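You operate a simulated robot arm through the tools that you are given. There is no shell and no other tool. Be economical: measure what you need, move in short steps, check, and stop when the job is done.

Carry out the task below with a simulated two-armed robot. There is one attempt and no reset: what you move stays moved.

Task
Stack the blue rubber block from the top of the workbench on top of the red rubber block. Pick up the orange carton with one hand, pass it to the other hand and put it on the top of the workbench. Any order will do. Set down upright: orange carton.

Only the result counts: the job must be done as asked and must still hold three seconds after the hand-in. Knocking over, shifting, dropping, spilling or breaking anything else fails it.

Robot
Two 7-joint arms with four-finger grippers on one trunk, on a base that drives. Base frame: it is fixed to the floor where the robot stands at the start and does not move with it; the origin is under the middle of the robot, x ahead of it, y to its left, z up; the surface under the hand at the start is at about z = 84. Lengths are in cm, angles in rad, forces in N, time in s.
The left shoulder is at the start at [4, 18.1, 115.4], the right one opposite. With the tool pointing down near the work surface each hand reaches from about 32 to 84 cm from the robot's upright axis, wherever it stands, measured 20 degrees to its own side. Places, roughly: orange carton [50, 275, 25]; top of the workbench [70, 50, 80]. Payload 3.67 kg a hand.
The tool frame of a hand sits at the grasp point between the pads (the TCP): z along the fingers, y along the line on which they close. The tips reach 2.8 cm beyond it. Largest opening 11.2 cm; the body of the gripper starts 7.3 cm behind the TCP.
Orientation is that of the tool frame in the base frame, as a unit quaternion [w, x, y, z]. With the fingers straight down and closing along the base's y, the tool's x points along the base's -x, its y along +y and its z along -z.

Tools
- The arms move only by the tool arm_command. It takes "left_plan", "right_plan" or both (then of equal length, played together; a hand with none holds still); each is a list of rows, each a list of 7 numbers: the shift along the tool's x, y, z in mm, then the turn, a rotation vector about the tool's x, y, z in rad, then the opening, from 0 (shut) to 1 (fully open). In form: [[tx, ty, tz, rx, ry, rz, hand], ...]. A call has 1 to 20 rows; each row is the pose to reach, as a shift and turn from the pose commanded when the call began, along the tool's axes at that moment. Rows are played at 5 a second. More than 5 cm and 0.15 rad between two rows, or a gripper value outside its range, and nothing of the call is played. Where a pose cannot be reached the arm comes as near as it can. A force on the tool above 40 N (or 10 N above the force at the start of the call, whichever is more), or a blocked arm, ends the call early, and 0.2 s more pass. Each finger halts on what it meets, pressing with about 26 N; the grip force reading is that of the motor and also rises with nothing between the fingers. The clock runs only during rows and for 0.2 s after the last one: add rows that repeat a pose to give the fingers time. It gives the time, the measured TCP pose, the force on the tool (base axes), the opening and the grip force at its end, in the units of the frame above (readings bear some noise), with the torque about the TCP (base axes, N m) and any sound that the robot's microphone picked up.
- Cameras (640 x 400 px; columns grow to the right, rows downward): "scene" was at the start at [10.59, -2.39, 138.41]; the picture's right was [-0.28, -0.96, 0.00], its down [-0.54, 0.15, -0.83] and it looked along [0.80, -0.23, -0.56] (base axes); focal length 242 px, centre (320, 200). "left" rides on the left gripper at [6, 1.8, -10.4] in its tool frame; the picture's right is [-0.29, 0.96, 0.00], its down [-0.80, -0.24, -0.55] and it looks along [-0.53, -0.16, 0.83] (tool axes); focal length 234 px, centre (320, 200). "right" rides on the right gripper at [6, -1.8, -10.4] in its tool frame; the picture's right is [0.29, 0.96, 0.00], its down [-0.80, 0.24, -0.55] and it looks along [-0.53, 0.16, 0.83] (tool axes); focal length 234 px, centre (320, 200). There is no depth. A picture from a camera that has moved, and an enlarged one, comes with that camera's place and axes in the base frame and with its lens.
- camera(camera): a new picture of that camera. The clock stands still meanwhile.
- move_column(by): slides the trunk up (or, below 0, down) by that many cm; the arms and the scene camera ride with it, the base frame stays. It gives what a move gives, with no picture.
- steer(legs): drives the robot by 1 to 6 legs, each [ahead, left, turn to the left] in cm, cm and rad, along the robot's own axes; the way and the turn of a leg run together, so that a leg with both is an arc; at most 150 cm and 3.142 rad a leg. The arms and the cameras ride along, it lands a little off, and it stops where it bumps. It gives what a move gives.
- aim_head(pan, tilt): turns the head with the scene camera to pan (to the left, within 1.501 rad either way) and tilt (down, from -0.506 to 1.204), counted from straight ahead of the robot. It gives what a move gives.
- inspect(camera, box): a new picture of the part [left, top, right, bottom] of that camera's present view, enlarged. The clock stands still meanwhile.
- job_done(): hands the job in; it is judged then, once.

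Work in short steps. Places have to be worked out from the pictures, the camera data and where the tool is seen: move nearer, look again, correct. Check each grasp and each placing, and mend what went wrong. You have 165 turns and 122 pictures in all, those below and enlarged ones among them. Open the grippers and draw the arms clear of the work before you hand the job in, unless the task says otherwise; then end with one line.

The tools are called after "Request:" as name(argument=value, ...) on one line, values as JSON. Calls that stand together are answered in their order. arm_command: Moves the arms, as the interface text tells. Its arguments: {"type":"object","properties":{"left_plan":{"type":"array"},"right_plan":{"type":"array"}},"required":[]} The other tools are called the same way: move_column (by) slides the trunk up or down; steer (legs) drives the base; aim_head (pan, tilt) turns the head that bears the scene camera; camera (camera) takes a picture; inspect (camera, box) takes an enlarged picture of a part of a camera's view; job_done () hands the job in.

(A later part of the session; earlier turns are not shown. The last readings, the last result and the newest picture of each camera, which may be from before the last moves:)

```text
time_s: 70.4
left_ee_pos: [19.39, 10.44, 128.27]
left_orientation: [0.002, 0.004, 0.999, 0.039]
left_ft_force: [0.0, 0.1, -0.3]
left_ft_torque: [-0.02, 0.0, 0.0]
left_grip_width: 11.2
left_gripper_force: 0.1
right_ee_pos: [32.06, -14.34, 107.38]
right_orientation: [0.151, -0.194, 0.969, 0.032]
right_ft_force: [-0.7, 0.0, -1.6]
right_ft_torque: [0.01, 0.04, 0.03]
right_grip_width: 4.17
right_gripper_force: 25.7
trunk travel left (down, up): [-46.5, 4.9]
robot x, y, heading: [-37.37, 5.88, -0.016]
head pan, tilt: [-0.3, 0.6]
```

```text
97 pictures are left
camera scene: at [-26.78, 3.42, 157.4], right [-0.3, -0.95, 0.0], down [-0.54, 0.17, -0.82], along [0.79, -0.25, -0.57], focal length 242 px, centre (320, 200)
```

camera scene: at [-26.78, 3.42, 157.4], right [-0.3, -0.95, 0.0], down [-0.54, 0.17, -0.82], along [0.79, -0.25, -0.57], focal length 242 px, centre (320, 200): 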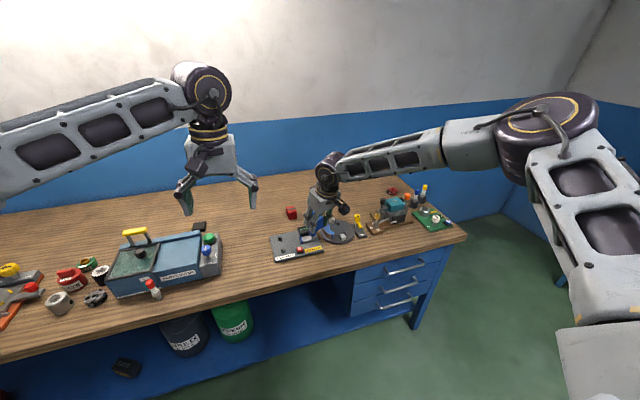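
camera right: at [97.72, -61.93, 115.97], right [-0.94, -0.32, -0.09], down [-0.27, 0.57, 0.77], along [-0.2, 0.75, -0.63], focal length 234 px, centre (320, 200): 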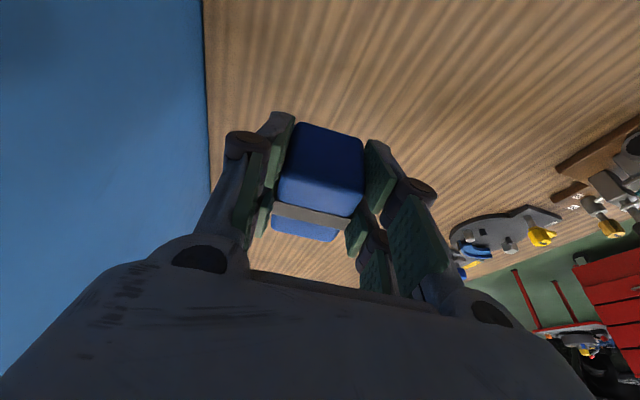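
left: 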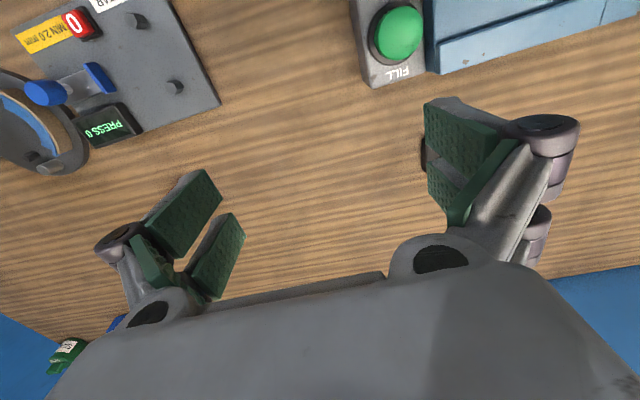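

Now drive ahead 27 cm, which puts the held block just short of the red block.

Request:
steer(legs=[[27, 0, 0]])

Request:
camera(camera="right")

```text
time_s: 72.3
left_ee_pos: [45.51, 10.57, 128.29]
left_orientation: [0.002, 0.001, 0.999, 0.039]
left_ft_force: [-1.1, 0.0, 0.3]
left_ft_torque: [-0.01, 0.01, -0.02]
left_grip_width: 11.21
left_gripper_force: 0.0
right_ee_pos: [58.35, -14.14, 107.49]
right_orientation: [0.151, -0.197, 0.968, 0.033]
right_ft_force: [-0.3, 0.1, -2.0]
right_ft_torque: [0.01, 0.01, -0.03]
right_grip_width: 4.16
right_gripper_force: 25.8
trunk travel left (down, up): [-46.5, 4.9]
robot x, y, heading: [-11.16, 5.95, -0.001]
head pan, tilt: [-0.3, 0.6]
```

```text
96 pictures are left
camera right: at [50.87, -19.32, 115.56], right [-0.63, 0.77, -0.09], down [0.45, 0.45, 0.77], along [0.64, 0.45, -0.63], focal length 234 px, centre (320, 200)
```

right: 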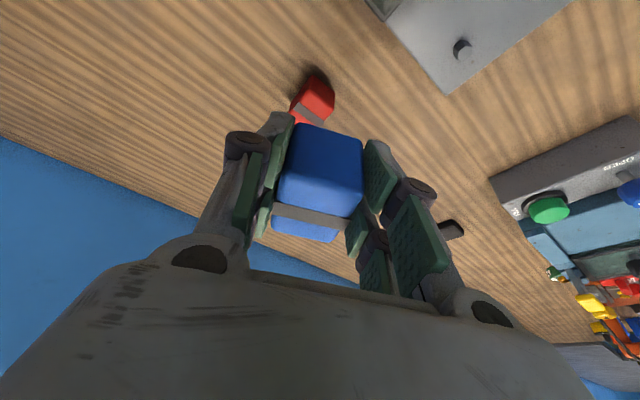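

I take a left-hand camera view to measure the red block's position and orientation.

Request:
camera(camera="left")

Request:
inspect(camera="scene", box=[290, 200, 390, 262])

```text
95 pictures are left
camera left: at [39.42, 11.52, 138.8], right [0.29, 0.95, 0.08], down [0.79, -0.29, 0.54], along [0.53, -0.1, -0.84], focal length 234 px, centre (320, 200)
```

left: 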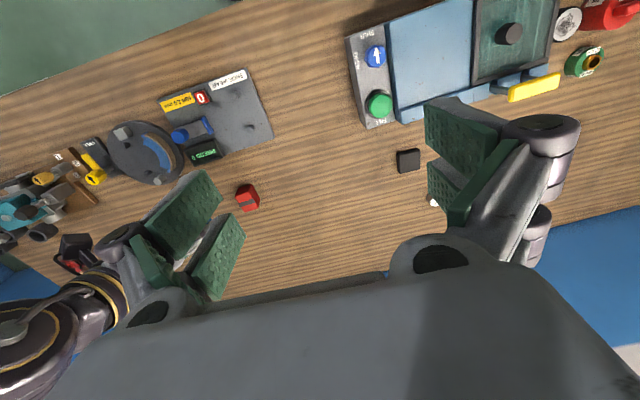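

```text
6.40 times, centred on (340, 231) of scene
camera zoom: at [-0.7, 3.3, 157.41], right [-0.3, -0.95, 0.0], down [-0.54, 0.17, -0.83], along [0.79, -0.25, -0.56], focal length 1551 px, centre (192, 2)
```

zoom: 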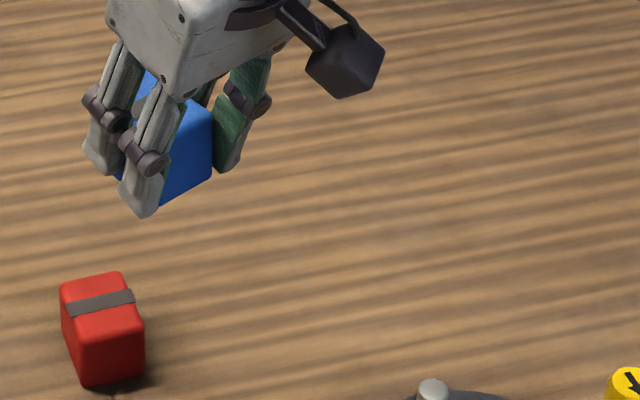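

Request:
inspect(camera="left", box=[208, 172, 288, 222])

```text
8.00 times, centred on (248, 197) of left
camera zoom: at [39.42, 11.52, 138.8], right [0.29, 0.95, 0.08], down [0.79, -0.29, 0.54], along [0.53, -0.1, -0.84], focal length 1873 px, centre (896, 224)
```

zoom: 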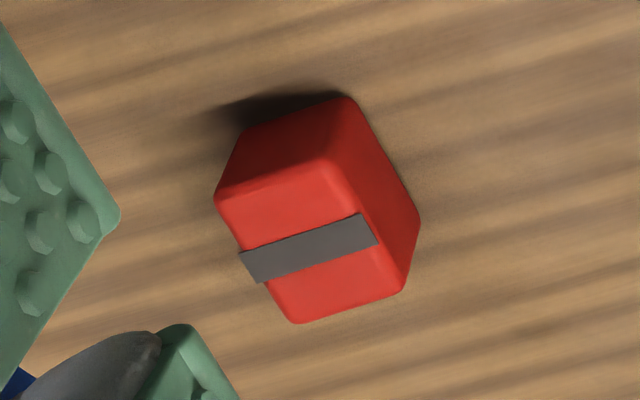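

Red block: centre ≈[65.8,-11.95], long side along x, axis-aligned. I yaw the right tool +0.4 about vertical so the blue block aligns, and drive 9 cm closer.

Request:
arm_command(right_plan=[[0, 0, 0, 0.041, 0, 0.127, 0.2], [0, 0, 0, 0.081, 0, 0.254, 0.2], [0, 0, 0, 0.122, 0, 0.381, 0.2], [0, 0, 0, 0.122, 0, 0.381, 0.2]])

Request:
steer(legs=[[9, 0, 0]])

```text
time_s: 73.3
left_ee_pos: [45.57, 10.52, 128.21]
left_orientation: [0.002, 0.001, 0.999, 0.039]
left_ft_force: [-0.4, 0.1, -0.7]
left_ft_torque: [0.03, -0.01, -0.04]
left_grip_width: 11.18
left_gripper_force: 0.1
right_ee_pos: [57.86, -14.69, 107.74]
right_orientation: [0.155, -0.001, 0.988, 0.002]
right_ft_force: [-0.2, -1.1, -0.5]
right_ft_torque: [0.01, -0.02, -0.04]
right_grip_width: 4.19
right_gripper_force: 26.4
right hand out of reach, approached as far as the arm can: row 2, 3, 4
trunk travel left (down, up): [-46.5, 4.9]
robot x, y, heading: [-10.95, 5.74, -0.0]
head pan, tilt: [-0.3, 0.6]
```

```text
time_s: 74.4
left_ee_pos: [54.31, 10.62, 128.39]
left_orientation: [0.003, 0.001, 0.999, 0.039]
left_ft_force: [-0.3, -0.6, 0.5]
left_ft_torque: [-0.03, -0.03, -0.04]
left_grip_width: 11.19
left_gripper_force: 0.0
right_ee_pos: [66.61, -14.38, 108.04]
right_orientation: [0.156, -0.003, 0.988, 0.002]
right_ft_force: [-0.2, -0.1, -0.4]
right_ft_torque: [-0.01, -0.03, -0.01]
right_grip_width: 4.14
right_gripper_force: 26.4
trunk travel left (down, up): [-46.5, 4.9]
robot x, y, heading: [-2.19, 5.74, -0.003]
head pan, tilt: [-0.3, 0.6]
```

Orientation is right. I shift to above the red block, then lower the trunk 11 cm.

Request:
arm_command(right_plan=[[9, 12, -3, 0, 0, 0, 0.2], [18, 24, -6, 0, 0, 0, 0.2], [18, 24, -6, 0, 0, 0, 0.2]])

Request:
move_column(by=-11)

Request:
aim_head(pan=-0.25, tilt=0.7)

Request:
camera(camera="scene")

Request:
camera(camera="left")

```text
time_s: 75.2
left_ee_pos: [54.77, 10.64, 128.06]
left_orientation: [-0.001, 0.0, 0.999, 0.039]
left_ft_force: [0.0, 0.1, -0.1]
left_ft_torque: [-0.02, 0.08, 0.0]
left_grip_width: 11.18
left_gripper_force: 0.1
right_ee_pos: [65.05, -12.03, 107.59]
right_orientation: [0.154, -0.003, 0.988, 0.003]
right_ft_force: [0.2, 0.8, -1.1]
right_ft_torque: [0.05, 0.04, 0.01]
right_grip_width: 4.16
right_gripper_force: 25.9
trunk travel left (down, up): [-46.5, 4.9]
robot x, y, heading: [-2.02, 5.6, 0.0]
head pan, tilt: [-0.3, 0.6]
```

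```text
time_s: 76.7
left_ee_pos: [54.52, 10.59, 117.13]
left_orientation: [0.002, 0.001, 0.999, 0.039]
left_ft_force: [-0.2, -0.2, 0.1]
left_ft_torque: [0.0, -0.06, -0.03]
left_grip_width: 11.21
left_gripper_force: 0.0
right_ee_pos: [64.81, -12.18, 96.65]
right_orientation: [0.156, -0.002, 0.988, 0.002]
right_ft_force: [0.8, 0.0, -1.7]
right_ft_torque: [0.02, 0.01, -0.02]
right_grip_width: 4.15
right_gripper_force: 25.9
trunk travel left (down, up): [-35.5, 15.9]
robot x, y, heading: [-1.86, 5.9, -0.005]
head pan, tilt: [-0.3, 0.6]
```

```text
time_s: 77.3
left_ee_pos: [54.52, 10.66, 117.15]
left_orientation: [0.002, 0.001, 0.999, 0.039]
left_ft_force: [-0.3, -0.7, 0.3]
left_ft_torque: [0.0, 0.03, -0.02]
left_grip_width: 11.19
left_gripper_force: 0.0
right_ee_pos: [64.8, -12.05, 96.55]
right_orientation: [0.155, -0.003, 0.988, 0.003]
right_ft_force: [-0.5, 0.2, -1.2]
right_ft_torque: [-0.03, 0.04, 0.03]
right_grip_width: 4.17
right_gripper_force: 25.2
trunk travel left (down, up): [-35.5, 15.9]
robot x, y, heading: [-2.11, 5.91, 0.0]
head pan, tilt: [-0.25, 0.7]
```

```text
92 pictures are left
camera scene: at [8.25, 3.83, 145.42], right [-0.25, -0.97, 0.0], down [-0.62, 0.16, -0.77], along [0.74, -0.19, -0.64], focal length 242 px, centre (320, 200)
```

scene: 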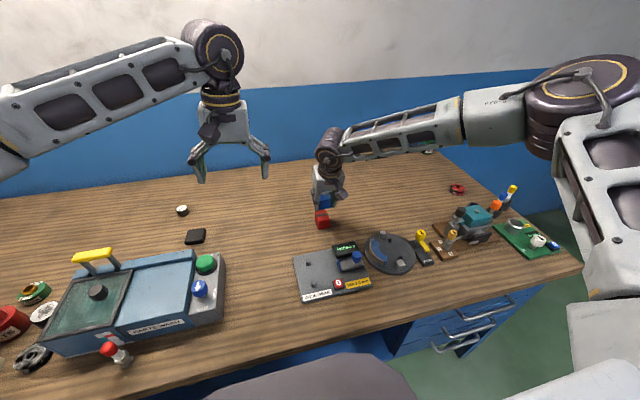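

```text
91 pictures are left
camera left: at [48.52, 11.63, 127.64], right [0.29, 0.95, 0.08], down [0.8, -0.28, 0.54], along [0.53, -0.09, -0.84], focal length 234 px, centre (320, 200)
```

left: 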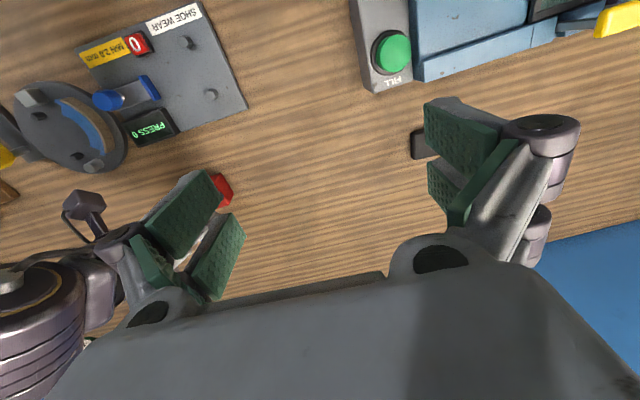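

I zoom the scene camera onto the two blocks to check alignment.

Request:
inspect(camera="scene", box=[290, 165, 370, 235])

Request:
inspect(camera="right", box=[220, 60, 420, 260])

```text
5.71 times, centred on (330, 200) of scene
camera zoom: at [8.25, 3.83, 145.42], right [-0.25, -0.97, 0.0], down [-0.62, 0.16, -0.77], along [0.74, -0.19, -0.64], focal length 1385 px, centre (263, 200)
```

zoom: 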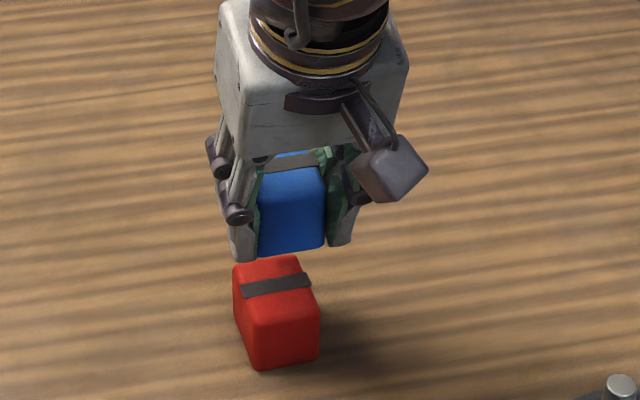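

```text
2.00 times, centred on (320, 160) of right
camera zoom: at [55.88, -14.04, 104.65], right [-0.28, 0.96, -0.08], down [0.59, 0.24, 0.77], along [0.76, 0.17, -0.63], focal length 468 px, centre (320, 280)
```

zoom: 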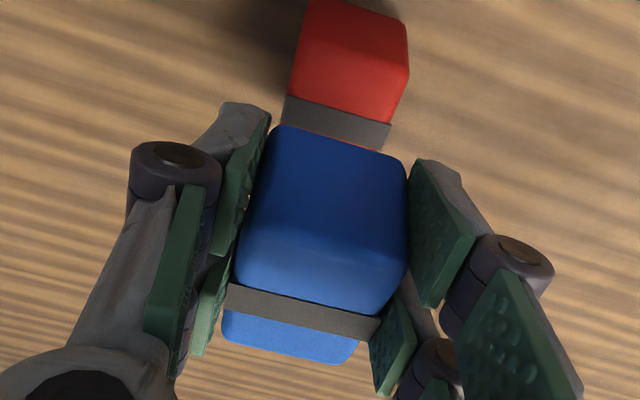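

Blue and red line up within a few mm (I nudge +2.5 mm in y). I descend 3.6 cm and check forces.

Request:
arm_command(right_plan=[[5, 2.5, 17, 0, 0, 0, 0.2], [11, 2.5, 34, 0, 0, 0, 0.2], [11, 2.5, 34, 0, 0, 0, 0.2]])

Request:
inspect(camera="scene", box=[290, 165, 370, 235])

```text
time_s: 78.1
left_ee_pos: [54.59, 10.71, 117.21]
left_orientation: [0.002, 0.001, 0.999, 0.039]
left_ft_force: [-0.1, -0.2, 0.0]
left_ft_torque: [-0.01, 0.02, -0.02]
left_grip_width: 11.19
left_gripper_force: 0.1
right_ee_pos: [63.75, -12.85, 94.03]
right_orientation: [0.156, -0.003, 0.988, 0.003]
right_ft_force: [0.6, 0.4, -0.9]
right_ft_torque: [0.03, 0.02, -0.01]
right_grip_width: 4.14
right_gripper_force: 26.3
right hand out of reach, approached as far as the arm can: row 1, 2, 3
trunk travel left (down, up): [-35.5, 15.9]
robot x, y, heading: [-2.01, 6.02, -0.008]
head pan, tilt: [-0.25, 0.7]
```

```text
5.71 times, centred on (330, 200) of scene
camera zoom: at [8.26, 3.84, 145.41], right [-0.25, -0.97, 0.0], down [-0.62, 0.16, -0.76], along [0.74, -0.19, -0.64], focal length 1385 px, centre (263, 200)
```

zoom: 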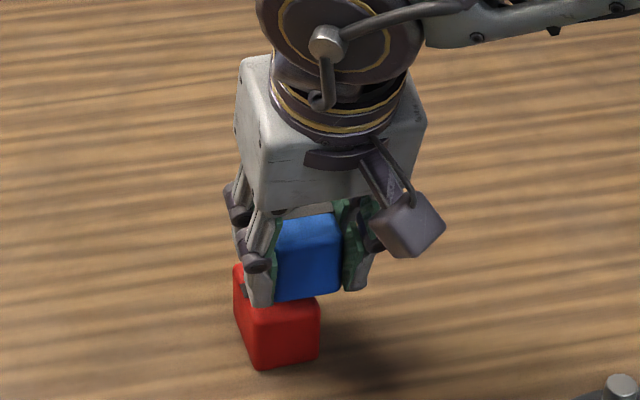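

Reach ended short. I raise the trunk 4 cm, then move the base 4 cm ahead and 5 cm left, to re-approach less stretched.

Request:
move_column(by=4)

Request:
steer(legs=[[4, 5, 0]])

```text
time_s: 79.0
left_ee_pos: [54.58, 10.65, 121.08]
left_orientation: [0.001, 0.0, 0.999, 0.039]
left_ft_force: [-0.3, 0.2, 0.4]
left_ft_torque: [0.0, 0.03, 0.02]
left_grip_width: 11.19
left_gripper_force: 0.0
right_ee_pos: [63.77, -12.81, 97.86]
right_orientation: [0.155, -0.003, 0.988, 0.003]
right_ft_force: [-0.4, 0.8, -1.9]
right_ft_torque: [-0.02, 0.04, 0.02]
right_grip_width: 4.15
right_gripper_force: 25.8
trunk travel left (down, up): [-39.5, 11.9]
robot x, y, heading: [-2.38, 6.06, -0.004]
head pan, tilt: [-0.25, 0.7]
```

```text
time_s: 80.0
left_ee_pos: [58.39, 15.23, 121.29]
left_orientation: [0.003, 0.002, 0.999, 0.04]
left_ft_force: [-0.1, -1.5, -0.8]
left_ft_torque: [0.05, -0.05, 0.02]
left_grip_width: 11.23
left_gripper_force: 0.1
right_ee_pos: [67.47, -8.23, 98.07]
right_orientation: [0.155, -0.001, 0.988, 0.003]
right_ft_force: [0.8, -0.4, -1.3]
right_ft_torque: [0.05, 0.01, -0.01]
right_grip_width: 4.17
right_gripper_force: 26.3
trunk travel left (down, up): [-39.5, 11.9]
robot x, y, heading: [1.95, 10.68, -0.0]
head pan, tilt: [-0.25, 0.7]
```

Shift to above red at [64.8,-11.75], then lower the trunk 4 cm.

Request:
arm_command(right_plan=[[13, -17, -4, 0, 0, 0, 0.2], [26, -35, -8, 0, 0, 0, 0.2], [26, -35, -8, 0, 0, 0, 0.2]])

Request:
move_column(by=-4)

Request:
inspect(camera="scene", box=[290, 165, 370, 235])

```text
time_s: 80.8
left_ee_pos: [58.65, 15.54, 121.02]
left_orientation: [0.0, 0.002, 0.999, 0.039]
left_ft_force: [0.9, 0.4, 0.1]
left_ft_torque: [-0.08, 0.02, 0.01]
left_grip_width: 11.2
left_gripper_force: 0.0
right_ee_pos: [65.3, -11.33, 98.03]
right_orientation: [0.154, -0.002, 0.988, 0.002]
right_ft_force: [0.3, 0.2, -2.0]
right_ft_torque: [-0.02, 0.01, 0.02]
right_grip_width: 4.16
right_gripper_force: 26.2
trunk travel left (down, up): [-39.5, 11.9]
robot x, y, heading: [1.8, 10.85, -0.004]
head pan, tilt: [-0.25, 0.7]
```

```text
time_s: 81.6
left_ee_pos: [58.5, 15.34, 117.14]
left_orientation: [0.002, 0.003, 0.999, 0.04]
left_ft_force: [-0.6, 0.5, 0.2]
left_ft_torque: [0.03, -0.01, -0.02]
left_grip_width: 11.19
left_gripper_force: 0.1
right_ee_pos: [65.02, -11.64, 93.95]
right_orientation: [0.156, -0.002, 0.988, 0.003]
right_ft_force: [-0.3, -0.3, -1.1]
right_ft_torque: [0.0, 0.01, -0.01]
right_grip_width: 4.15
right_gripper_force: 26.0
trunk travel left (down, up): [-35.5, 15.9]
robot x, y, heading: [1.91, 10.78, -0.0]
head pan, tilt: [-0.25, 0.7]
```

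```text
5.71 times, centred on (330, 200) of scene
camera zoom: at [12.15, 8.66, 145.41], right [-0.25, -0.97, 0.0], down [-0.62, 0.16, -0.77], along [0.74, -0.19, -0.64], focal length 1385 px, centre (263, 200)
```

zoom: 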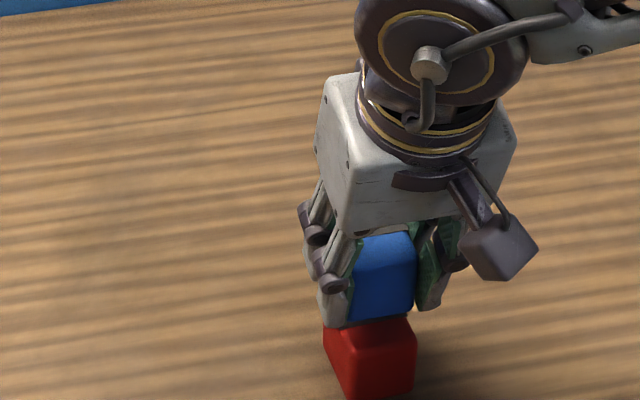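

Aligned well. Lower 1.3 cm via trunk, then in mm steps with the arm while watching force.

Request:
move_column(by=-1.3)

Request:
arm_command(right_plan=[[4, 0, 1, 0, 0, 0, 0.2], [4.5, 0, 3, 0, 0, 0, 0.2], [4.5, 0, 3, 0, 0, 0, 0.2]])

Request:
inspect(camera="scene", box=[310, 195, 370, 245])

```text
time_s: 82.2
left_ee_pos: [58.52, 15.29, 115.73]
left_orientation: [0.002, 0.003, 0.999, 0.039]
left_ft_force: [-0.4, 0.7, 0.4]
left_ft_torque: [-0.02, 0.0, -0.02]
left_grip_width: 11.17
left_gripper_force: 0.1
right_ee_pos: [65.17, -11.5, 92.72]
right_orientation: [0.154, -0.002, 0.988, 0.003]
right_ft_force: [-0.4, -0.1, -0.8]
right_ft_torque: [0.01, 0.02, -0.03]
right_grip_width: 4.18
right_gripper_force: 25.6
trunk travel left (down, up): [-34.2, 17.2]
robot x, y, heading: [1.9, 10.65, -0.002]
head pan, tilt: [-0.25, 0.7]
```

```text
time_s: 83.0
left_ee_pos: [58.54, 15.33, 115.96]
left_orientation: [0.002, 0.002, 0.999, 0.039]
left_ft_force: [0.2, 0.2, 0.6]
left_ft_torque: [0.01, -0.01, -0.01]
left_grip_width: 11.23
left_gripper_force: 0.2
right_ee_pos: [64.69, -11.53, 92.31]
right_orientation: [0.154, -0.001, 0.988, 0.002]
right_ft_force: [0.6, 0.2, -1.7]
right_ft_torque: [0.02, 0.03, 0.02]
right_grip_width: 4.15
right_gripper_force: 26.0
trunk travel left (down, up): [-34.2, 17.2]
robot x, y, heading: [1.88, 10.98, -0.006]
head pan, tilt: [-0.25, 0.7]
```

```text
8.00 times, centred on (340, 220) of scene
camera zoom: at [12.26, 8.69, 144.11], right [-0.25, -0.97, 0.0], down [-0.62, 0.16, -0.76], along [0.74, -0.19, -0.64], focal length 1939 px, centre (160, 40)
```

zoom: 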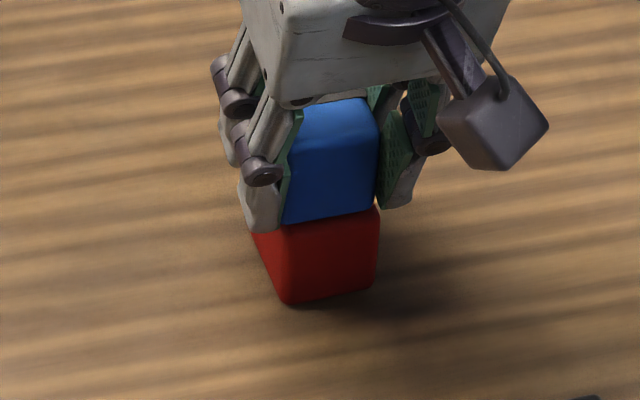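

Almost touching; continue down in 1.5 mm steps.

Request:
arm_command(right_plan=[[0.5, 0, 1.4, 0, 0, 0, 0.2], [0.9, 0, 2.8, 0, 0, 0, 0.2], [0.9, 0, 2.8, 0, 0, 0, 0.2]])

```text
time_s: 83.8
left_ee_pos: [58.49, 15.38, 115.81]
left_orientation: [0.002, 0.003, 0.999, 0.039]
left_ft_force: [0.0, 0.9, 0.6]
left_ft_torque: [-0.01, -0.02, 0.03]
left_grip_width: 11.21
left_gripper_force: 0.2
right_ee_pos: [64.64, -11.55, 92.21]
right_orientation: [0.157, 0.0, 0.988, 0.003]
right_ft_force: [-4.1, -3.6, 12.3]
right_ft_torque: [-0.37, 0.11, -0.1]
right_grip_width: 4.15
right_gripper_force: 25.9
trunk travel left (down, up): [-34.2, 17.2]
robot x, y, heading: [1.83, 10.66, -0.006]
head pan, tilt: [-0.25, 0.7]
```

Contact (12 N up). I open the fingers gently, staying in place.

Request:
arm_command(right_plan=[[0, 0, -1, 0, 0, 0, 0.36], [0, 0, -1, 0, 0, 0, 0.42], [0, 0, -1, 0, 0, 0, 0.5], [0, 0, -1, 0, 0, 0, 0.6], [0, 0, -1, 0, 0, 0, 0.65]])

Request:
inspect(camera="scene", box=[310, 195, 370, 245])

```text
time_s: 85.0
left_ee_pos: [58.59, 15.35, 115.86]
left_orientation: [0.002, 0.002, 0.999, 0.04]
left_ft_force: [-0.2, -0.6, 0.2]
left_ft_torque: [-0.01, 0.03, 0.01]
left_grip_width: 11.22
left_gripper_force: 0.1
right_ee_pos: [64.75, -11.54, 92.17]
right_orientation: [0.154, -0.002, 0.988, 0.003]
right_ft_force: [0.3, -0.1, -1.2]
right_ft_torque: [-0.01, 0.0, 0.01]
right_grip_width: 7.26
right_gripper_force: 0.1
trunk travel left (down, up): [-34.2, 17.2]
robot x, y, heading: [1.69, 10.72, -0.004]
head pan, tilt: [-0.25, 0.7]
```

```text
8.00 times, centred on (340, 220) of scene
camera zoom: at [12.22, 8.71, 144.12], right [-0.25, -0.97, 0.0], down [-0.62, 0.16, -0.76], along [0.74, -0.19, -0.64], focal length 1939 px, centre (160, 40)
```

zoom: 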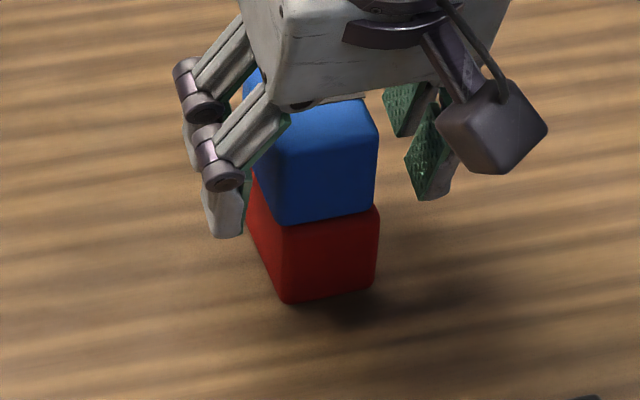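

Stacked well. I raise the trunk straight up to withdraw.

Request:
move_column(by=17)

Request:
camera(camera="right")

```text
time_s: 86.9
left_ee_pos: [58.61, 15.37, 132.81]
left_orientation: [0.002, 0.002, 0.999, 0.04]
left_ft_force: [-1.4, -0.5, 0.2]
left_ft_torque: [-0.01, 0.0, 0.0]
left_grip_width: 11.21
left_gripper_force: 0.1
right_ee_pos: [64.78, -11.59, 109.05]
right_orientation: [0.155, -0.002, 0.988, 0.003]
right_ft_force: [-0.1, 1.0, -0.2]
right_ft_torque: [0.0, 0.01, -0.02]
right_grip_width: 7.28
right_gripper_force: 0.1
trunk travel left (down, up): [-51.2, 0.2]
robot x, y, heading: [2.1, 10.41, -0.005]
head pan, tilt: [-0.25, 0.7]
```

```text
84 pictures are left
camera right: at [55.82, -13.51, 117.11], right [-0.28, 0.96, -0.08], down [0.59, 0.24, 0.77], along [0.76, 0.17, -0.63], focal length 234 px, centre (320, 200)
```

right: 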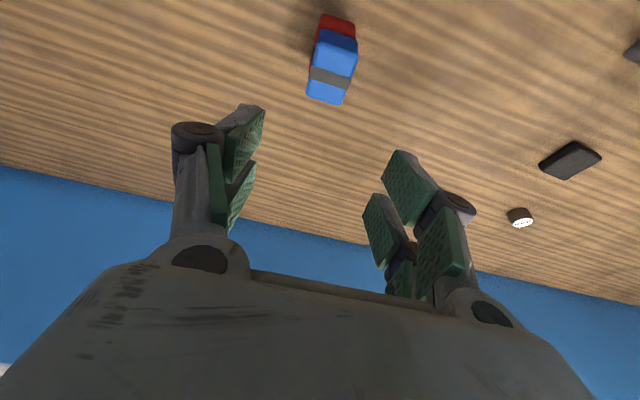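

Stack stands. Now I back away 38 cm and look left toward the carton at [50,275,25].

Request:
steer(legs=[[-40, 0, 0]])

Request:
aim_head(pan=1.1, tilt=0.45)

Request:
camera(camera="scene")

```text
time_s: 89.5
left_ee_pos: [19.09, 15.57, 132.75]
left_orientation: [0.001, 0.001, 0.999, 0.039]
left_ft_force: [-0.5, 0.4, 0.6]
left_ft_torque: [-0.01, 0.01, 0.01]
left_grip_width: 11.2
left_gripper_force: 0.1
right_ee_pos: [25.25, -11.42, 108.92]
right_orientation: [0.155, -0.001, 0.988, 0.003]
right_ft_force: [1.0, 0.3, -0.1]
right_ft_torque: [0.03, 0.02, 0.01]
right_grip_width: 7.27
right_gripper_force: 0.1
trunk travel left (down, up): [-51.2, 0.2]
robot x, y, heading: [-37.87, 11.24, -0.006]
head pan, tilt: [-0.25, 0.7]
```

```text
time_s: 91.0
left_ee_pos: [18.85, 15.59, 132.75]
left_orientation: [0.002, 0.002, 0.999, 0.039]
left_ft_force: [-0.9, -0.7, -0.4]
left_ft_torque: [0.03, -0.01, -0.01]
left_grip_width: 11.22
left_gripper_force: 0.1
right_ee_pos: [25.1, -11.34, 109.13]
right_orientation: [0.155, -0.001, 0.988, 0.002]
right_ft_force: [1.0, 0.2, 0.6]
right_ft_torque: [0.01, 0.0, -0.01]
right_grip_width: 7.26
right_gripper_force: 0.0
trunk travel left (down, up): [-51.2, 0.2]
robot x, y, heading: [-37.75, 10.86, -0.003]
head pan, tilt: [1.1, 0.45]
```

```text
83 pictures are left
camera scene: at [-31.48, 19.17, 163.35], right [0.89, -0.46, 0.0], down [-0.2, -0.39, -0.9], along [0.41, 0.8, -0.44], focal length 242 px, centre (320, 200)
```

scene: 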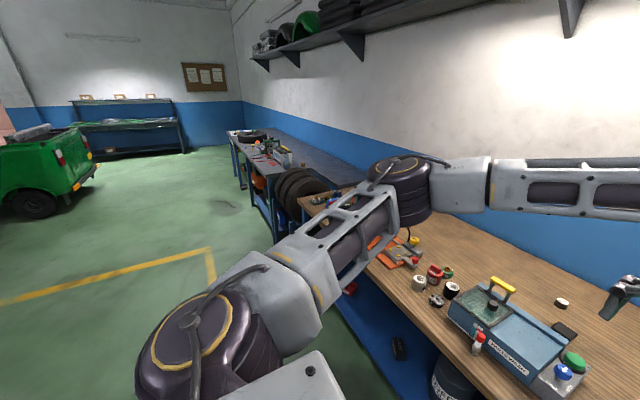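

The second bench (with tyres) is beyond; carton is likely on its lower shelf. I slide left 130 cm and look again.

Request:
steer(legs=[[-5, 0, 0], [0, 140, 0], [0, 30, 0]])

Request:
aim_head(pan=0.75, tilt=0.7)

Request:
camera(camera="scene")

```text
time_s: 100.5
left_ee_pos: [14.48, 189.23, 132.73]
left_orientation: [0.002, 0.0, 0.999, 0.04]
left_ft_force: [0.2, -0.5, 0.0]
left_ft_torque: [0.01, 0.02, -0.01]
left_grip_width: 11.21
left_gripper_force: 0.0
right_ee_pos: [20.85, 162.37, 109.06]
right_orientation: [0.156, -0.005, 0.988, 0.004]
right_ft_force: [1.1, -0.2, -0.9]
right_ft_torque: [0.05, 0.01, 0.02]
right_grip_width: 7.3
right_gripper_force: 0.1
trunk travel left (down, up): [-51.2, 0.2]
robot x, y, heading: [-42.09, 184.4, 0.004]
head pan, tilt: [1.1, 0.45]
```

```text
time_s: 101.3
left_ee_pos: [14.4, 189.49, 132.77]
left_orientation: [0.001, -0.001, 0.999, 0.039]
left_ft_force: [-0.2, 0.8, 0.8]
left_ft_torque: [0.02, 0.01, -0.02]
left_grip_width: 11.18
left_gripper_force: 0.1
right_ee_pos: [20.98, 162.52, 109.13]
right_orientation: [0.155, -0.005, 0.988, 0.004]
right_ft_force: [-0.9, 0.6, 0.4]
right_ft_torque: [-0.03, 0.01, 0.01]
right_grip_width: 7.29
right_gripper_force: 0.2
trunk travel left (down, up): [-51.2, 0.2]
robot x, y, heading: [-41.98, 184.51, 0.0]
head pan, tilt: [0.75, 0.7]
```

```text
82 pictures are left
camera scene: at [-33.87, 190.41, 161.13], right [0.69, -0.73, 0.0], down [-0.47, -0.44, -0.76], along [0.56, 0.52, -0.64], focal length 242 px, centre (320, 200)
```

scene: 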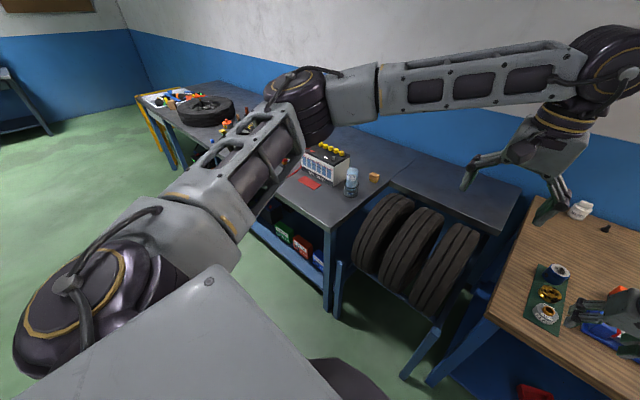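

The second bench's lower shelf holds boxes. I slide further left 80 cm and lower the trunk for a look at the shelf.

Request:
steer(legs=[[-8, 0, 0], [0, 80, 0]])

Request:
move_column(by=-17)

Request:
aim_head(pan=0.0, tilt=0.8)

Request:
camera(camera="scene")

```text
time_s: 106.5
left_ee_pos: [6.18, 270.38, 132.81]
left_orientation: [0.002, -0.002, 0.999, 0.039]
left_ft_force: [-0.2, 0.4, 0.3]
left_ft_torque: [0.02, 0.01, 0.04]
left_grip_width: 11.2
left_gripper_force: 0.0
right_ee_pos: [12.72, 243.43, 108.99]
right_orientation: [0.154, -0.005, 0.988, 0.004]
right_ft_force: [0.3, 0.0, -0.2]
right_ft_torque: [0.03, -0.01, 0.0]
right_grip_width: 7.27
right_gripper_force: 0.0
trunk travel left (down, up): [-51.2, 0.2]
robot x, y, heading: [-50.42, 265.51, -0.0]
head pan, tilt: [0.75, 0.7]
```

```text
time_s: 108.4
left_ee_pos: [6.28, 270.52, 115.85]
left_orientation: [0.001, -0.002, 0.999, 0.039]
left_ft_force: [-0.1, 0.2, -0.8]
left_ft_torque: [-0.01, -0.05, 0.03]
left_grip_width: 11.18
left_gripper_force: 0.2
right_ee_pos: [12.62, 243.63, 92.1]
right_orientation: [0.155, -0.004, 0.988, 0.004]
right_ft_force: [0.5, 0.0, -0.1]
right_ft_torque: [0.0, 0.0, 0.01]
right_grip_width: 7.27
right_gripper_force: 0.0
trunk travel left (down, up): [-34.2, 17.2]
robot x, y, heading: [-50.31, 265.65, 0.001]
head pan, tilt: [0.75, 0.7]
```

```text
time_s: 109.5
left_ee_pos: [6.2, 270.52, 115.87]
left_orientation: [0.002, -0.001, 0.999, 0.04]
left_ft_force: [0.5, -0.2, 0.5]
left_ft_torque: [0.0, 0.01, -0.01]
left_grip_width: 11.21
left_gripper_force: 0.0
right_ee_pos: [12.64, 243.62, 92.1]
right_orientation: [0.154, -0.005, 0.988, 0.004]
right_ft_force: [0.2, -0.3, 0.0]
right_ft_torque: [0.0, 0.02, -0.01]
right_grip_width: 7.29
right_gripper_force: 0.0
trunk travel left (down, up): [-34.2, 17.2]
robot x, y, heading: [-50.4, 265.62, 0.006]
head pan, tilt: [0.0, 0.799]
```

```text
81 pictures are left
camera scene: at [-40.16, 265.57, 143.29], right [0.0, -1.0, 0.0], down [-0.72, 0.0, -0.7], along [0.7, 0.0, -0.72], focal length 242 px, centre (320, 200)
```

scene: 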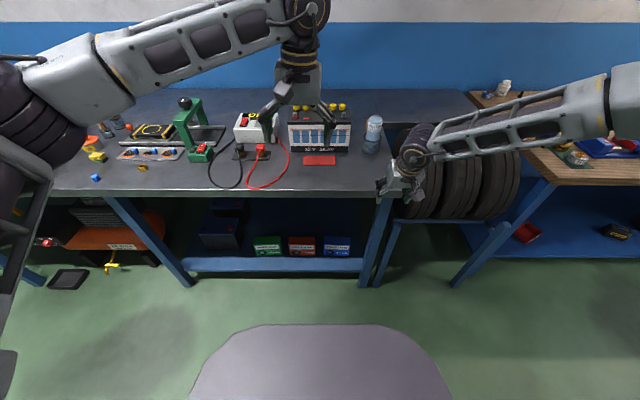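

I zoom in on the shelf.

Request:
inspect(camera="scene", box=[190, 185, 390, 285])

```text
3.20 times, centred on (290, 235) of scene
camera zoom: at [-40.16, 265.57, 143.29], right [0.0, -1.0, 0.0], down [-0.72, 0.0, -0.7], along [0.7, 0.0, -0.72], focal length 776 px, centre (416, 88)
```

zoom: 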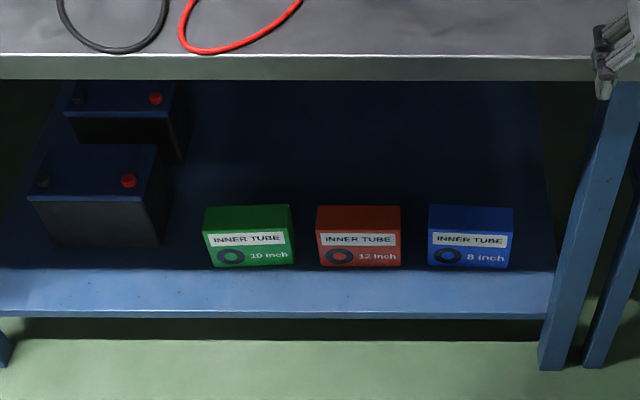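

The middle "12 inch" carton at y≈275 is the (orange) target: about 15 wide × 6 deep × 12 high. I lower the trunk to look under the bench more squarely.

Request:
move_column(by=-33)

Request:
aim_head(pan=0.1, tilt=0.65)

Request:
camera(camera="scene")

Request:
inspect(camera="scene", box=[220, 150, 380, 250])

```text
time_s: 112.7
left_ee_pos: [6.17, 270.54, 82.9]
left_orientation: [0.002, -0.002, 0.999, 0.039]
left_ft_force: [0.0, -0.3, 0.6]
left_ft_torque: [-0.02, -0.02, -0.02]
left_grip_width: 11.21
left_gripper_force: 0.0
right_ee_pos: [12.61, 243.5, 59.2]
right_orientation: [0.154, -0.005, 0.988, 0.003]
right_ft_force: [-0.1, 0.4, -0.4]
right_ft_torque: [0.04, 0.0, 0.01]
right_grip_width: 7.29
right_gripper_force: 0.0
trunk travel left (down, up): [-1.2, 50.2]
robot x, y, heading: [-50.19, 265.21, 0.004]
head pan, tilt: [0.0, 0.799]
```

```text
time_s: 113.4
left_ee_pos: [6.08, 270.39, 82.93]
left_orientation: [0.003, -0.001, 0.999, 0.039]
left_ft_force: [-1.5, -0.1, 0.0]
left_ft_torque: [0.01, -0.02, -0.04]
left_grip_width: 11.19
left_gripper_force: 0.1
right_ee_pos: [12.68, 243.53, 59.13]
right_orientation: [0.154, -0.005, 0.988, 0.004]
right_ft_force: [0.2, -0.2, -0.3]
right_ft_torque: [0.03, -0.03, 0.0]
right_grip_width: 7.27
right_gripper_force: 0.2
trunk travel left (down, up): [-1.2, 50.2]
robot x, y, heading: [-50.32, 265.42, 0.004]
head pan, tilt: [0.099, 0.649]
```

```text
79 pictures are left
camera scene: at [-39.6, 266.42, 111.64], right [0.1, -0.99, 0.0], down [-0.6, -0.06, -0.8], along [0.79, 0.08, -0.61], focal length 242 px, centre (320, 200)
```

scene: 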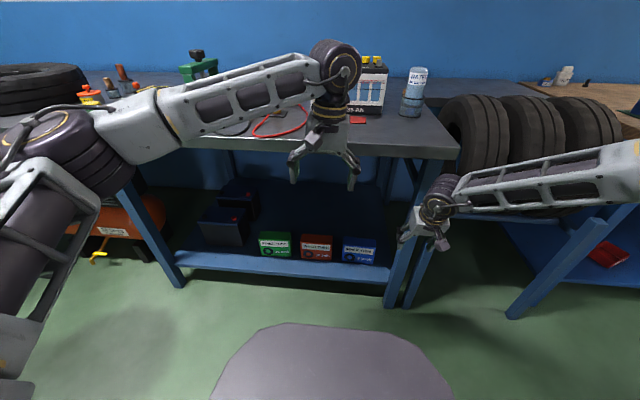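

```text
4.00 times, centred on (300, 200) of scene
camera zoom: at [-39.6, 266.42, 111.64], right [0.1, -0.99, 0.0], down [-0.6, -0.06, -0.8], along [0.79, 0.08, -0.61], focal length 969 px, centre (400, 200)
```

zoom: 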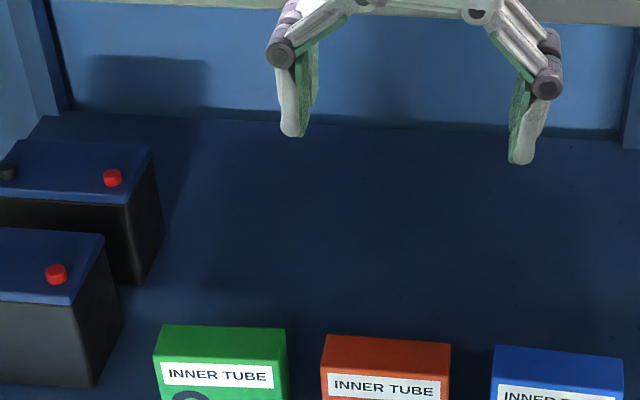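

Orange confirmed. Zoom for exact corners.

Request:
inspect(camera="scene", box=[280, 222, 360, 272])

```text
8.00 times, centred on (320, 247) of scene
camera zoom: at [-39.6, 266.42, 111.64], right [0.1, -0.99, 0.0], down [-0.6, -0.06, -0.8], along [0.79, 0.08, -0.61], focal length 1939 px, centre (320, -176)
```

zoom: 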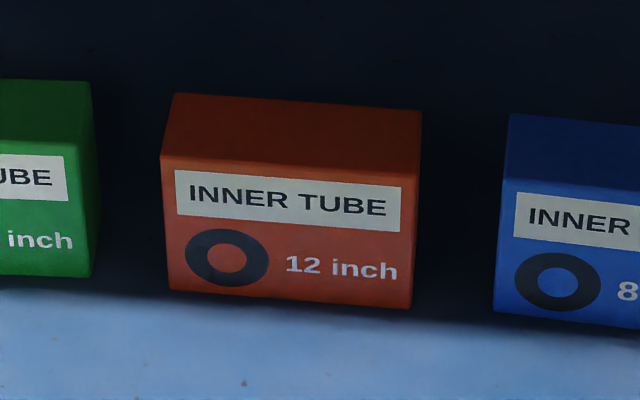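

Carton ≈ centre [37.2, 275.9, 25.5], size ~5×14×11, top at z≈31; bench edge x≈20, underside ≈83. I'll pick it from above with the right hand (closing along x). First I stow the left hand out to the left side in free space.

Request:
arm_command(left_plan=[[30, 35, 0, 0, 0, 0, 1], [62, 70, 0, 0, 0, 0, 1], [94, 105, 0, 0, 0, 0, 1], [126, 140, 0, 0, 0, 0, 1], [158, 175, 0, 0, 0, 0, 1], [190, 210, 0, 0, 0, 0, 1], [222, 245, 0, 0, 0, 0, 1], [254, 280, 0, 0, 0, 0, 1], [286, 315, 0, 0, 0, 0, 1], [318, 350, 0, 0, 0, 0, 1], [350, 385, 0, 0, 0, 0, 1], [380, 420, 0, 0, 0, 0, 1]])

Request:
camera(camera="scene")

```text
time_s: 116.0
left_ee_pos: [-31.91, 312.25, 86.02]
left_orientation: [0.002, 0.0, 0.999, 0.039]
left_ft_force: [0.1, 0.0, 0.7]
left_ft_torque: [-0.01, -0.03, 0.0]
left_grip_width: 11.2
left_gripper_force: 0.0
right_ee_pos: [12.57, 243.57, 59.17]
right_orientation: [0.155, -0.005, 0.988, 0.003]
right_ft_force: [-0.1, 0.2, -0.2]
right_ft_torque: [0.0, -0.01, -0.03]
right_grip_width: 7.27
right_gripper_force: 0.1
trunk travel left (down, up): [-1.2, 50.2]
robot x, y, heading: [-50.14, 265.18, 0.006]
head pan, tilt: [0.099, 0.649]
```

```text
76 pictures are left
camera scene: at [-39.74, 266.43, 111.66], right [0.1, -0.99, 0.0], down [-0.6, -0.06, -0.8], along [0.79, 0.08, -0.6], focal length 242 px, centre (320, 200)
```

scene: 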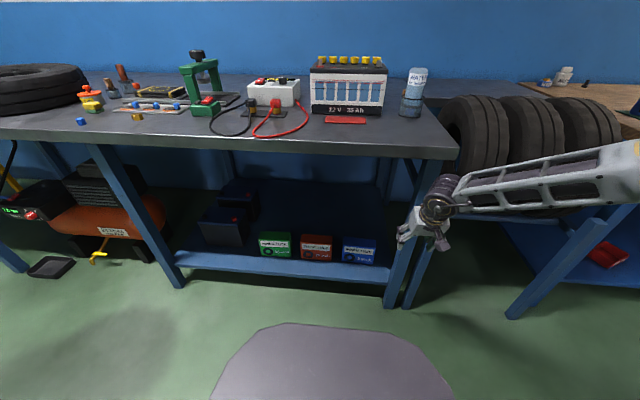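

Left arm is out of the way. Now I pull the right hand back, level it, then yaw it 90° CCW (closing along x).

Request:
arm_command(right_plan=[[48, 0, -15, 0, 0.1, 0, 0.9], [95, 0, -30, 0, 0.2, 0, 0.9], [143, 0, -46, 0, 0.31, 0, 0.9], [143, 0, -46, 0, 0.31, 0, 0.9]])

Request:
arm_command(right_plan=[[0, 0, 0, 0, 0, -0.145, 0.9], [0, 0, 0, 0, 0, -0.29, 0.9], [0, 0, 0, 0, 0, -0.435, 0.9], [0, 0, 0, 0, 0, -0.58, 0.9], [0, 0, 0, 0, 0, -0.725, 0.9], [0, 0, 0, 0, 0, -0.87, 0.9], [0, 0, 0, 0, 0, -1.015, 0.9], [0, 0, 0, 0, 0, -1.16, 0.9], [0, 0, 0, 0, 0, -1.305, 0.9], [0, 0, 0, 0, 0, -1.45, 0.9], [0, 0, 0, 0, 0, -1.571, 0.9], [0, 0, 0, 0, 0, -1.571, 0.9]])

```text
refused: row 1 steps farther than a row can; nothing moved
```

```text
time_s: 118.6
left_ee_pos: [-31.8, 312.28, 85.95]
left_orientation: [0.002, -0.002, 0.999, 0.039]
left_ft_force: [0.2, -0.4, 0.0]
left_ft_torque: [-0.02, 0.04, 0.0]
left_grip_width: 11.18
left_gripper_force: 0.1
right_ee_pos: [2.92, 243.99, 53.28]
right_orientation: [0.148, -0.679, 0.707, -0.134]
right_ft_force: [0.0, 0.3, -0.6]
right_ft_torque: [-0.01, -0.02, -0.01]
right_grip_width: 10.08
right_gripper_force: 0.2
right hand out of reach, approached as far as the arm can: row 7, 8, 9, 10, 11, 12
trunk travel left (down, up): [-1.2, 50.2]
robot x, y, heading: [-50.29, 265.43, 0.005]
head pan, tilt: [0.099, 0.649]
```

The first part was refused; the tool is tilted 0.4 rad. I level it now while pulling back and up.

Request:
arm_command(right_plan=[[0, 15, -17, -0.1, 0.005, -0.01, 0.9], [0, 29, -34, -0.2, 0.01, -0.02, 0.9], [0, 44, -51, -0.3, 0.015, -0.03, 0.9], [0, 58, -68, -0.4, 0.02, -0.04, 0.9], [0, 58, -68, -0.4, 0.02, -0.04, 0.9]])

```text
time_s: 119.8
left_ee_pos: [-31.77, 312.25, 85.98]
left_orientation: [0.002, -0.002, 0.999, 0.039]
left_ft_force: [-0.4, -0.8, 0.2]
left_ft_torque: [-0.01, 0.01, 0.01]
left_grip_width: 11.21
left_gripper_force: 0.1
right_ee_pos: [-13.41, 246.14, 52.55]
right_orientation: [0.041, -0.688, 0.724, -0.042]
right_ft_force: [-0.7, -0.4, -0.1]
right_ft_torque: [0.03, -0.02, -0.01]
right_grip_width: 10.1
right_gripper_force: 0.1
right hand out of reach, approached as far as the arm can: row 1, 2, 3, 4, 5
trunk travel left (down, up): [-1.2, 50.2]
robot x, y, heading: [-50.24, 265.58, 0.003]
head pan, tilt: [0.099, 0.649]
```

Still at a limit. I test whether raising the hand relaxes it (levelling at the same time).

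Request:
arm_command(right_plan=[[0, 0, -40, -0.06, 0, 0, 0.9], [0, 0, -80, -0.12, 0, 0, 0.9], [0, 0, -120, -0.12, 0, 0, 0.9], [0, 0, -160, -0.12, 0, 0, 0.9], [0, 0, -160, -0.12, 0, 0, 0.9]])

Request:
aim_head(pan=-0.5, tilt=0.65)

Request:
camera(camera="scene")

```text
time_s: 121.0
left_ee_pos: [-31.81, 312.32, 85.94]
left_orientation: [0.0, -0.002, 0.999, 0.038]
left_ft_force: [0.1, -0.7, -1.3]
left_ft_torque: [-0.03, 0.03, 0.04]
left_grip_width: 11.22
left_gripper_force: 0.0
right_ee_pos: [-24.29, 249.25, 60.56]
right_orientation: [-0.122, -0.657, 0.744, -0.007]
right_ft_force: [0.8, -0.8, -1.1]
right_ft_torque: [0.02, -0.03, 0.04]
right_grip_width: 10.01
right_gripper_force: 0.0
right hand out of reach, approached as far as the arm can: row 1, 2, 3, 4, 5
trunk travel left (down, up): [-1.2, 50.2]
robot x, y, heading: [-50.3, 265.07, 0.008]
head pan, tilt: [0.099, 0.649]
stopped in row 5 (right hand): the force on the tool passed its limit at 98 N (the readings are from after the stop); the commanded pose is now the measured one
```

```text
time_s: 122.0
left_ee_pos: [-31.75, 312.23, 86.04]
left_orientation: [0.002, -0.002, 0.999, 0.039]
left_ft_force: [-0.5, 0.5, 0.2]
left_ft_torque: [-0.04, 0.03, -0.01]
left_grip_width: 11.22
left_gripper_force: 0.1
right_ee_pos: [-24.28, 249.27, 60.55]
right_orientation: [-0.121, -0.658, 0.743, -0.007]
right_ft_force: [-0.4, -3.1, 0.1]
right_ft_torque: [0.05, -0.04, 0.19]
right_grip_width: 10.02
right_gripper_force: 0.1
trunk travel left (down, up): [-1.2, 50.2]
robot x, y, heading: [-50.02, 265.67, 0.008]
head pan, tilt: [-0.499, 0.649]
```

```text
75 pictures are left
camera scene: at [-40.61, 261.42, 111.64], right [-0.47, -0.88, 0.0], down [-0.53, 0.29, -0.8], along [0.7, -0.38, -0.6], focal length 242 px, centre (320, 200)
```

scene: 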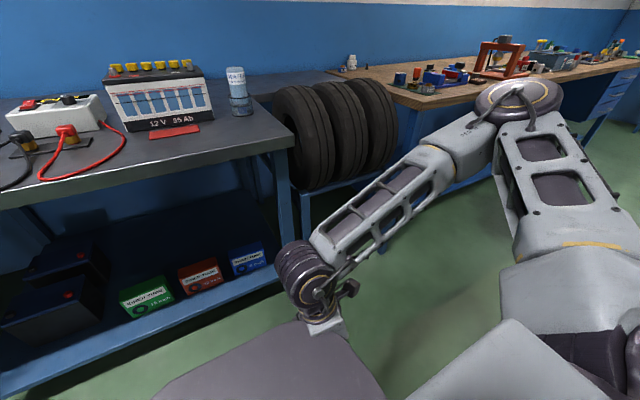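

The hand ran into the robot's own base. The CCW yaw is a bad posture; I first move the hand forward and up into free space.

Request:
arm_command(right_plan=[[0, -45, 0, 0, 0, 0, 0.9], [0, -90, 0, 0, 0, 0, 0.9], [0, -130, -20, 0, 0, 0, 0.9], [0, -160, -60, 0, 0, 0, 0.9], [0, -180, -100, 0, 0, 0, 0.9], [0, -200, -140, 0, 0, 0, 0.9], [0, -200, -180, 0, 0, 0, 0.9], [0, -200, -180, 0, 0, 0, 0.9]])

```text
time_s: 122.9
left_ee_pos: [-31.57, 312.35, 85.9]
left_orientation: [0.001, -0.002, 0.999, 0.038]
left_ft_force: [-0.2, 0.6, 0.6]
left_ft_torque: [0.02, 0.02, -0.01]
left_grip_width: 11.16
left_gripper_force: 0.1
right_ee_pos: [-23.92, 249.26, 60.38]
right_orientation: [-0.145, -0.659, 0.738, -0.012]
right_ft_force: [-0.6, 0.1, 0.6]
right_ft_torque: [0.02, 0.01, -0.01]
right_grip_width: 10.12
right_gripper_force: 0.1
right hand out of reach, approached as far as the arm can: row 1, 2, 3, 4
trunk travel left (down, up): [-1.2, 50.2]
robot x, y, heading: [-50.4, 265.74, 0.003]
head pan, tilt: [-0.499, 0.649]
stopped in row 4 (right hand): the force on the tool passed its limit at 176 N (the readings are from after the stop); the commanded pose is now the measured one
```

Stopped by contact. I look from the right camera and down at the hand.

Request:
aim_head(pan=-0.5, tilt=1.15)

Request:
camera(camera="scene")

Request:
camera(camera="right")

```text
time_s: 123.9
left_ee_pos: [-31.82, 312.29, 85.99]
left_orientation: [0.002, -0.003, 0.999, 0.039]
left_ft_force: [-0.7, -0.6, -0.3]
left_ft_torque: [-0.01, 0.0, 0.03]
left_grip_width: 11.19
left_gripper_force: 0.1
right_ee_pos: [-24.09, 249.16, 60.47]
right_orientation: [-0.143, -0.659, 0.738, -0.013]
right_ft_force: [0.1, -0.7, 0.3]
right_ft_torque: [0.04, 0.06, 0.03]
right_grip_width: 10.12
right_gripper_force: 0.2
trunk travel left (down, up): [-1.2, 50.2]
robot x, y, heading: [-50.19, 265.48, 0.007]
head pan, tilt: [-0.499, 1.15]
```

```text
74 pictures are left
camera scene: at [-43.0, 262.71, 107.9], right [-0.47, -0.88, 0.0], down [-0.8, 0.43, -0.41], along [0.36, -0.19, -0.91], focal length 242 px, centre (320, 200)
```

scene: 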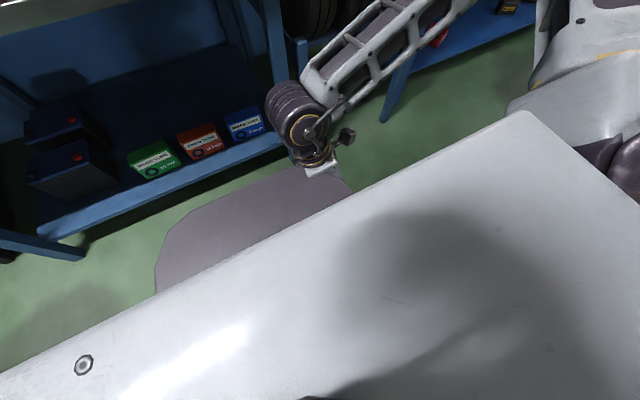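

```text
73 pictures are left
camera right: at [-20.85, 245.3, 71.48], right [-0.96, -0.15, 0.23], down [-0.05, 0.92, 0.39], along [-0.27, 0.36, -0.89], focal length 234 px, centre (320, 200)
```

right: 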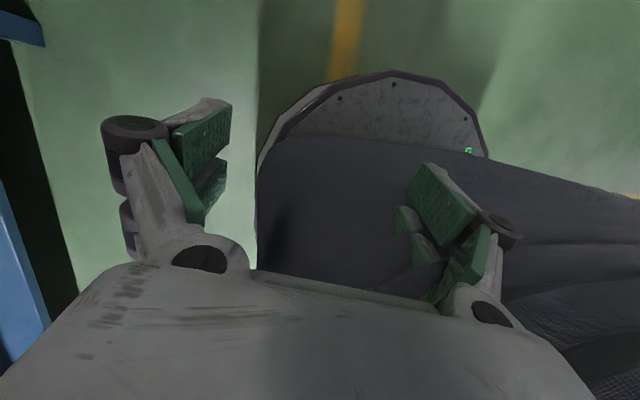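

The robot-side finger is against the torso. I close the hand partway and yaw back toward nominal in place.

Request:
arm_command(right_plan=[[0, 0, 0, 0, 0, 0, 0.3], [0, 0, 0, 0, 0, 0, 0.1], [0, 0, 0, 0, 0, 0.1, 0.1], [0, -10, 0, 0, 0, 0.2, 0.1], [0, -20, 0, 0, 0, 0.3, 0.1], [0, -30, 0, 0, 0, 0.4, 0.1], [0, -40, 0, 0, 0, 0.5, 0.1], [0, -50, 0, 0, 0, 0.6, 0.1]])

```text
time_s: 125.7
left_ee_pos: [-31.73, 312.3, 86.02]
left_orientation: [0.002, -0.002, 0.999, 0.039]
left_ft_force: [0.2, -0.4, -0.5]
left_ft_torque: [0.01, -0.01, 0.0]
left_grip_width: 11.19
left_gripper_force: 0.0
right_ee_pos: [-19.23, 248.4, 59.66]
right_orientation: [-0.133, -0.412, 0.9, -0.056]
right_ft_force: [-0.1, -0.9, -0.2]
right_ft_torque: [0.01, 0.01, -0.01]
right_grip_width: 1.13
right_gripper_force: 0.1
trunk travel left (down, up): [-1.2, 50.2]
robot x, y, heading: [-50.25, 265.52, 0.01]
head pan, tilt: [-0.499, 1.15]
```

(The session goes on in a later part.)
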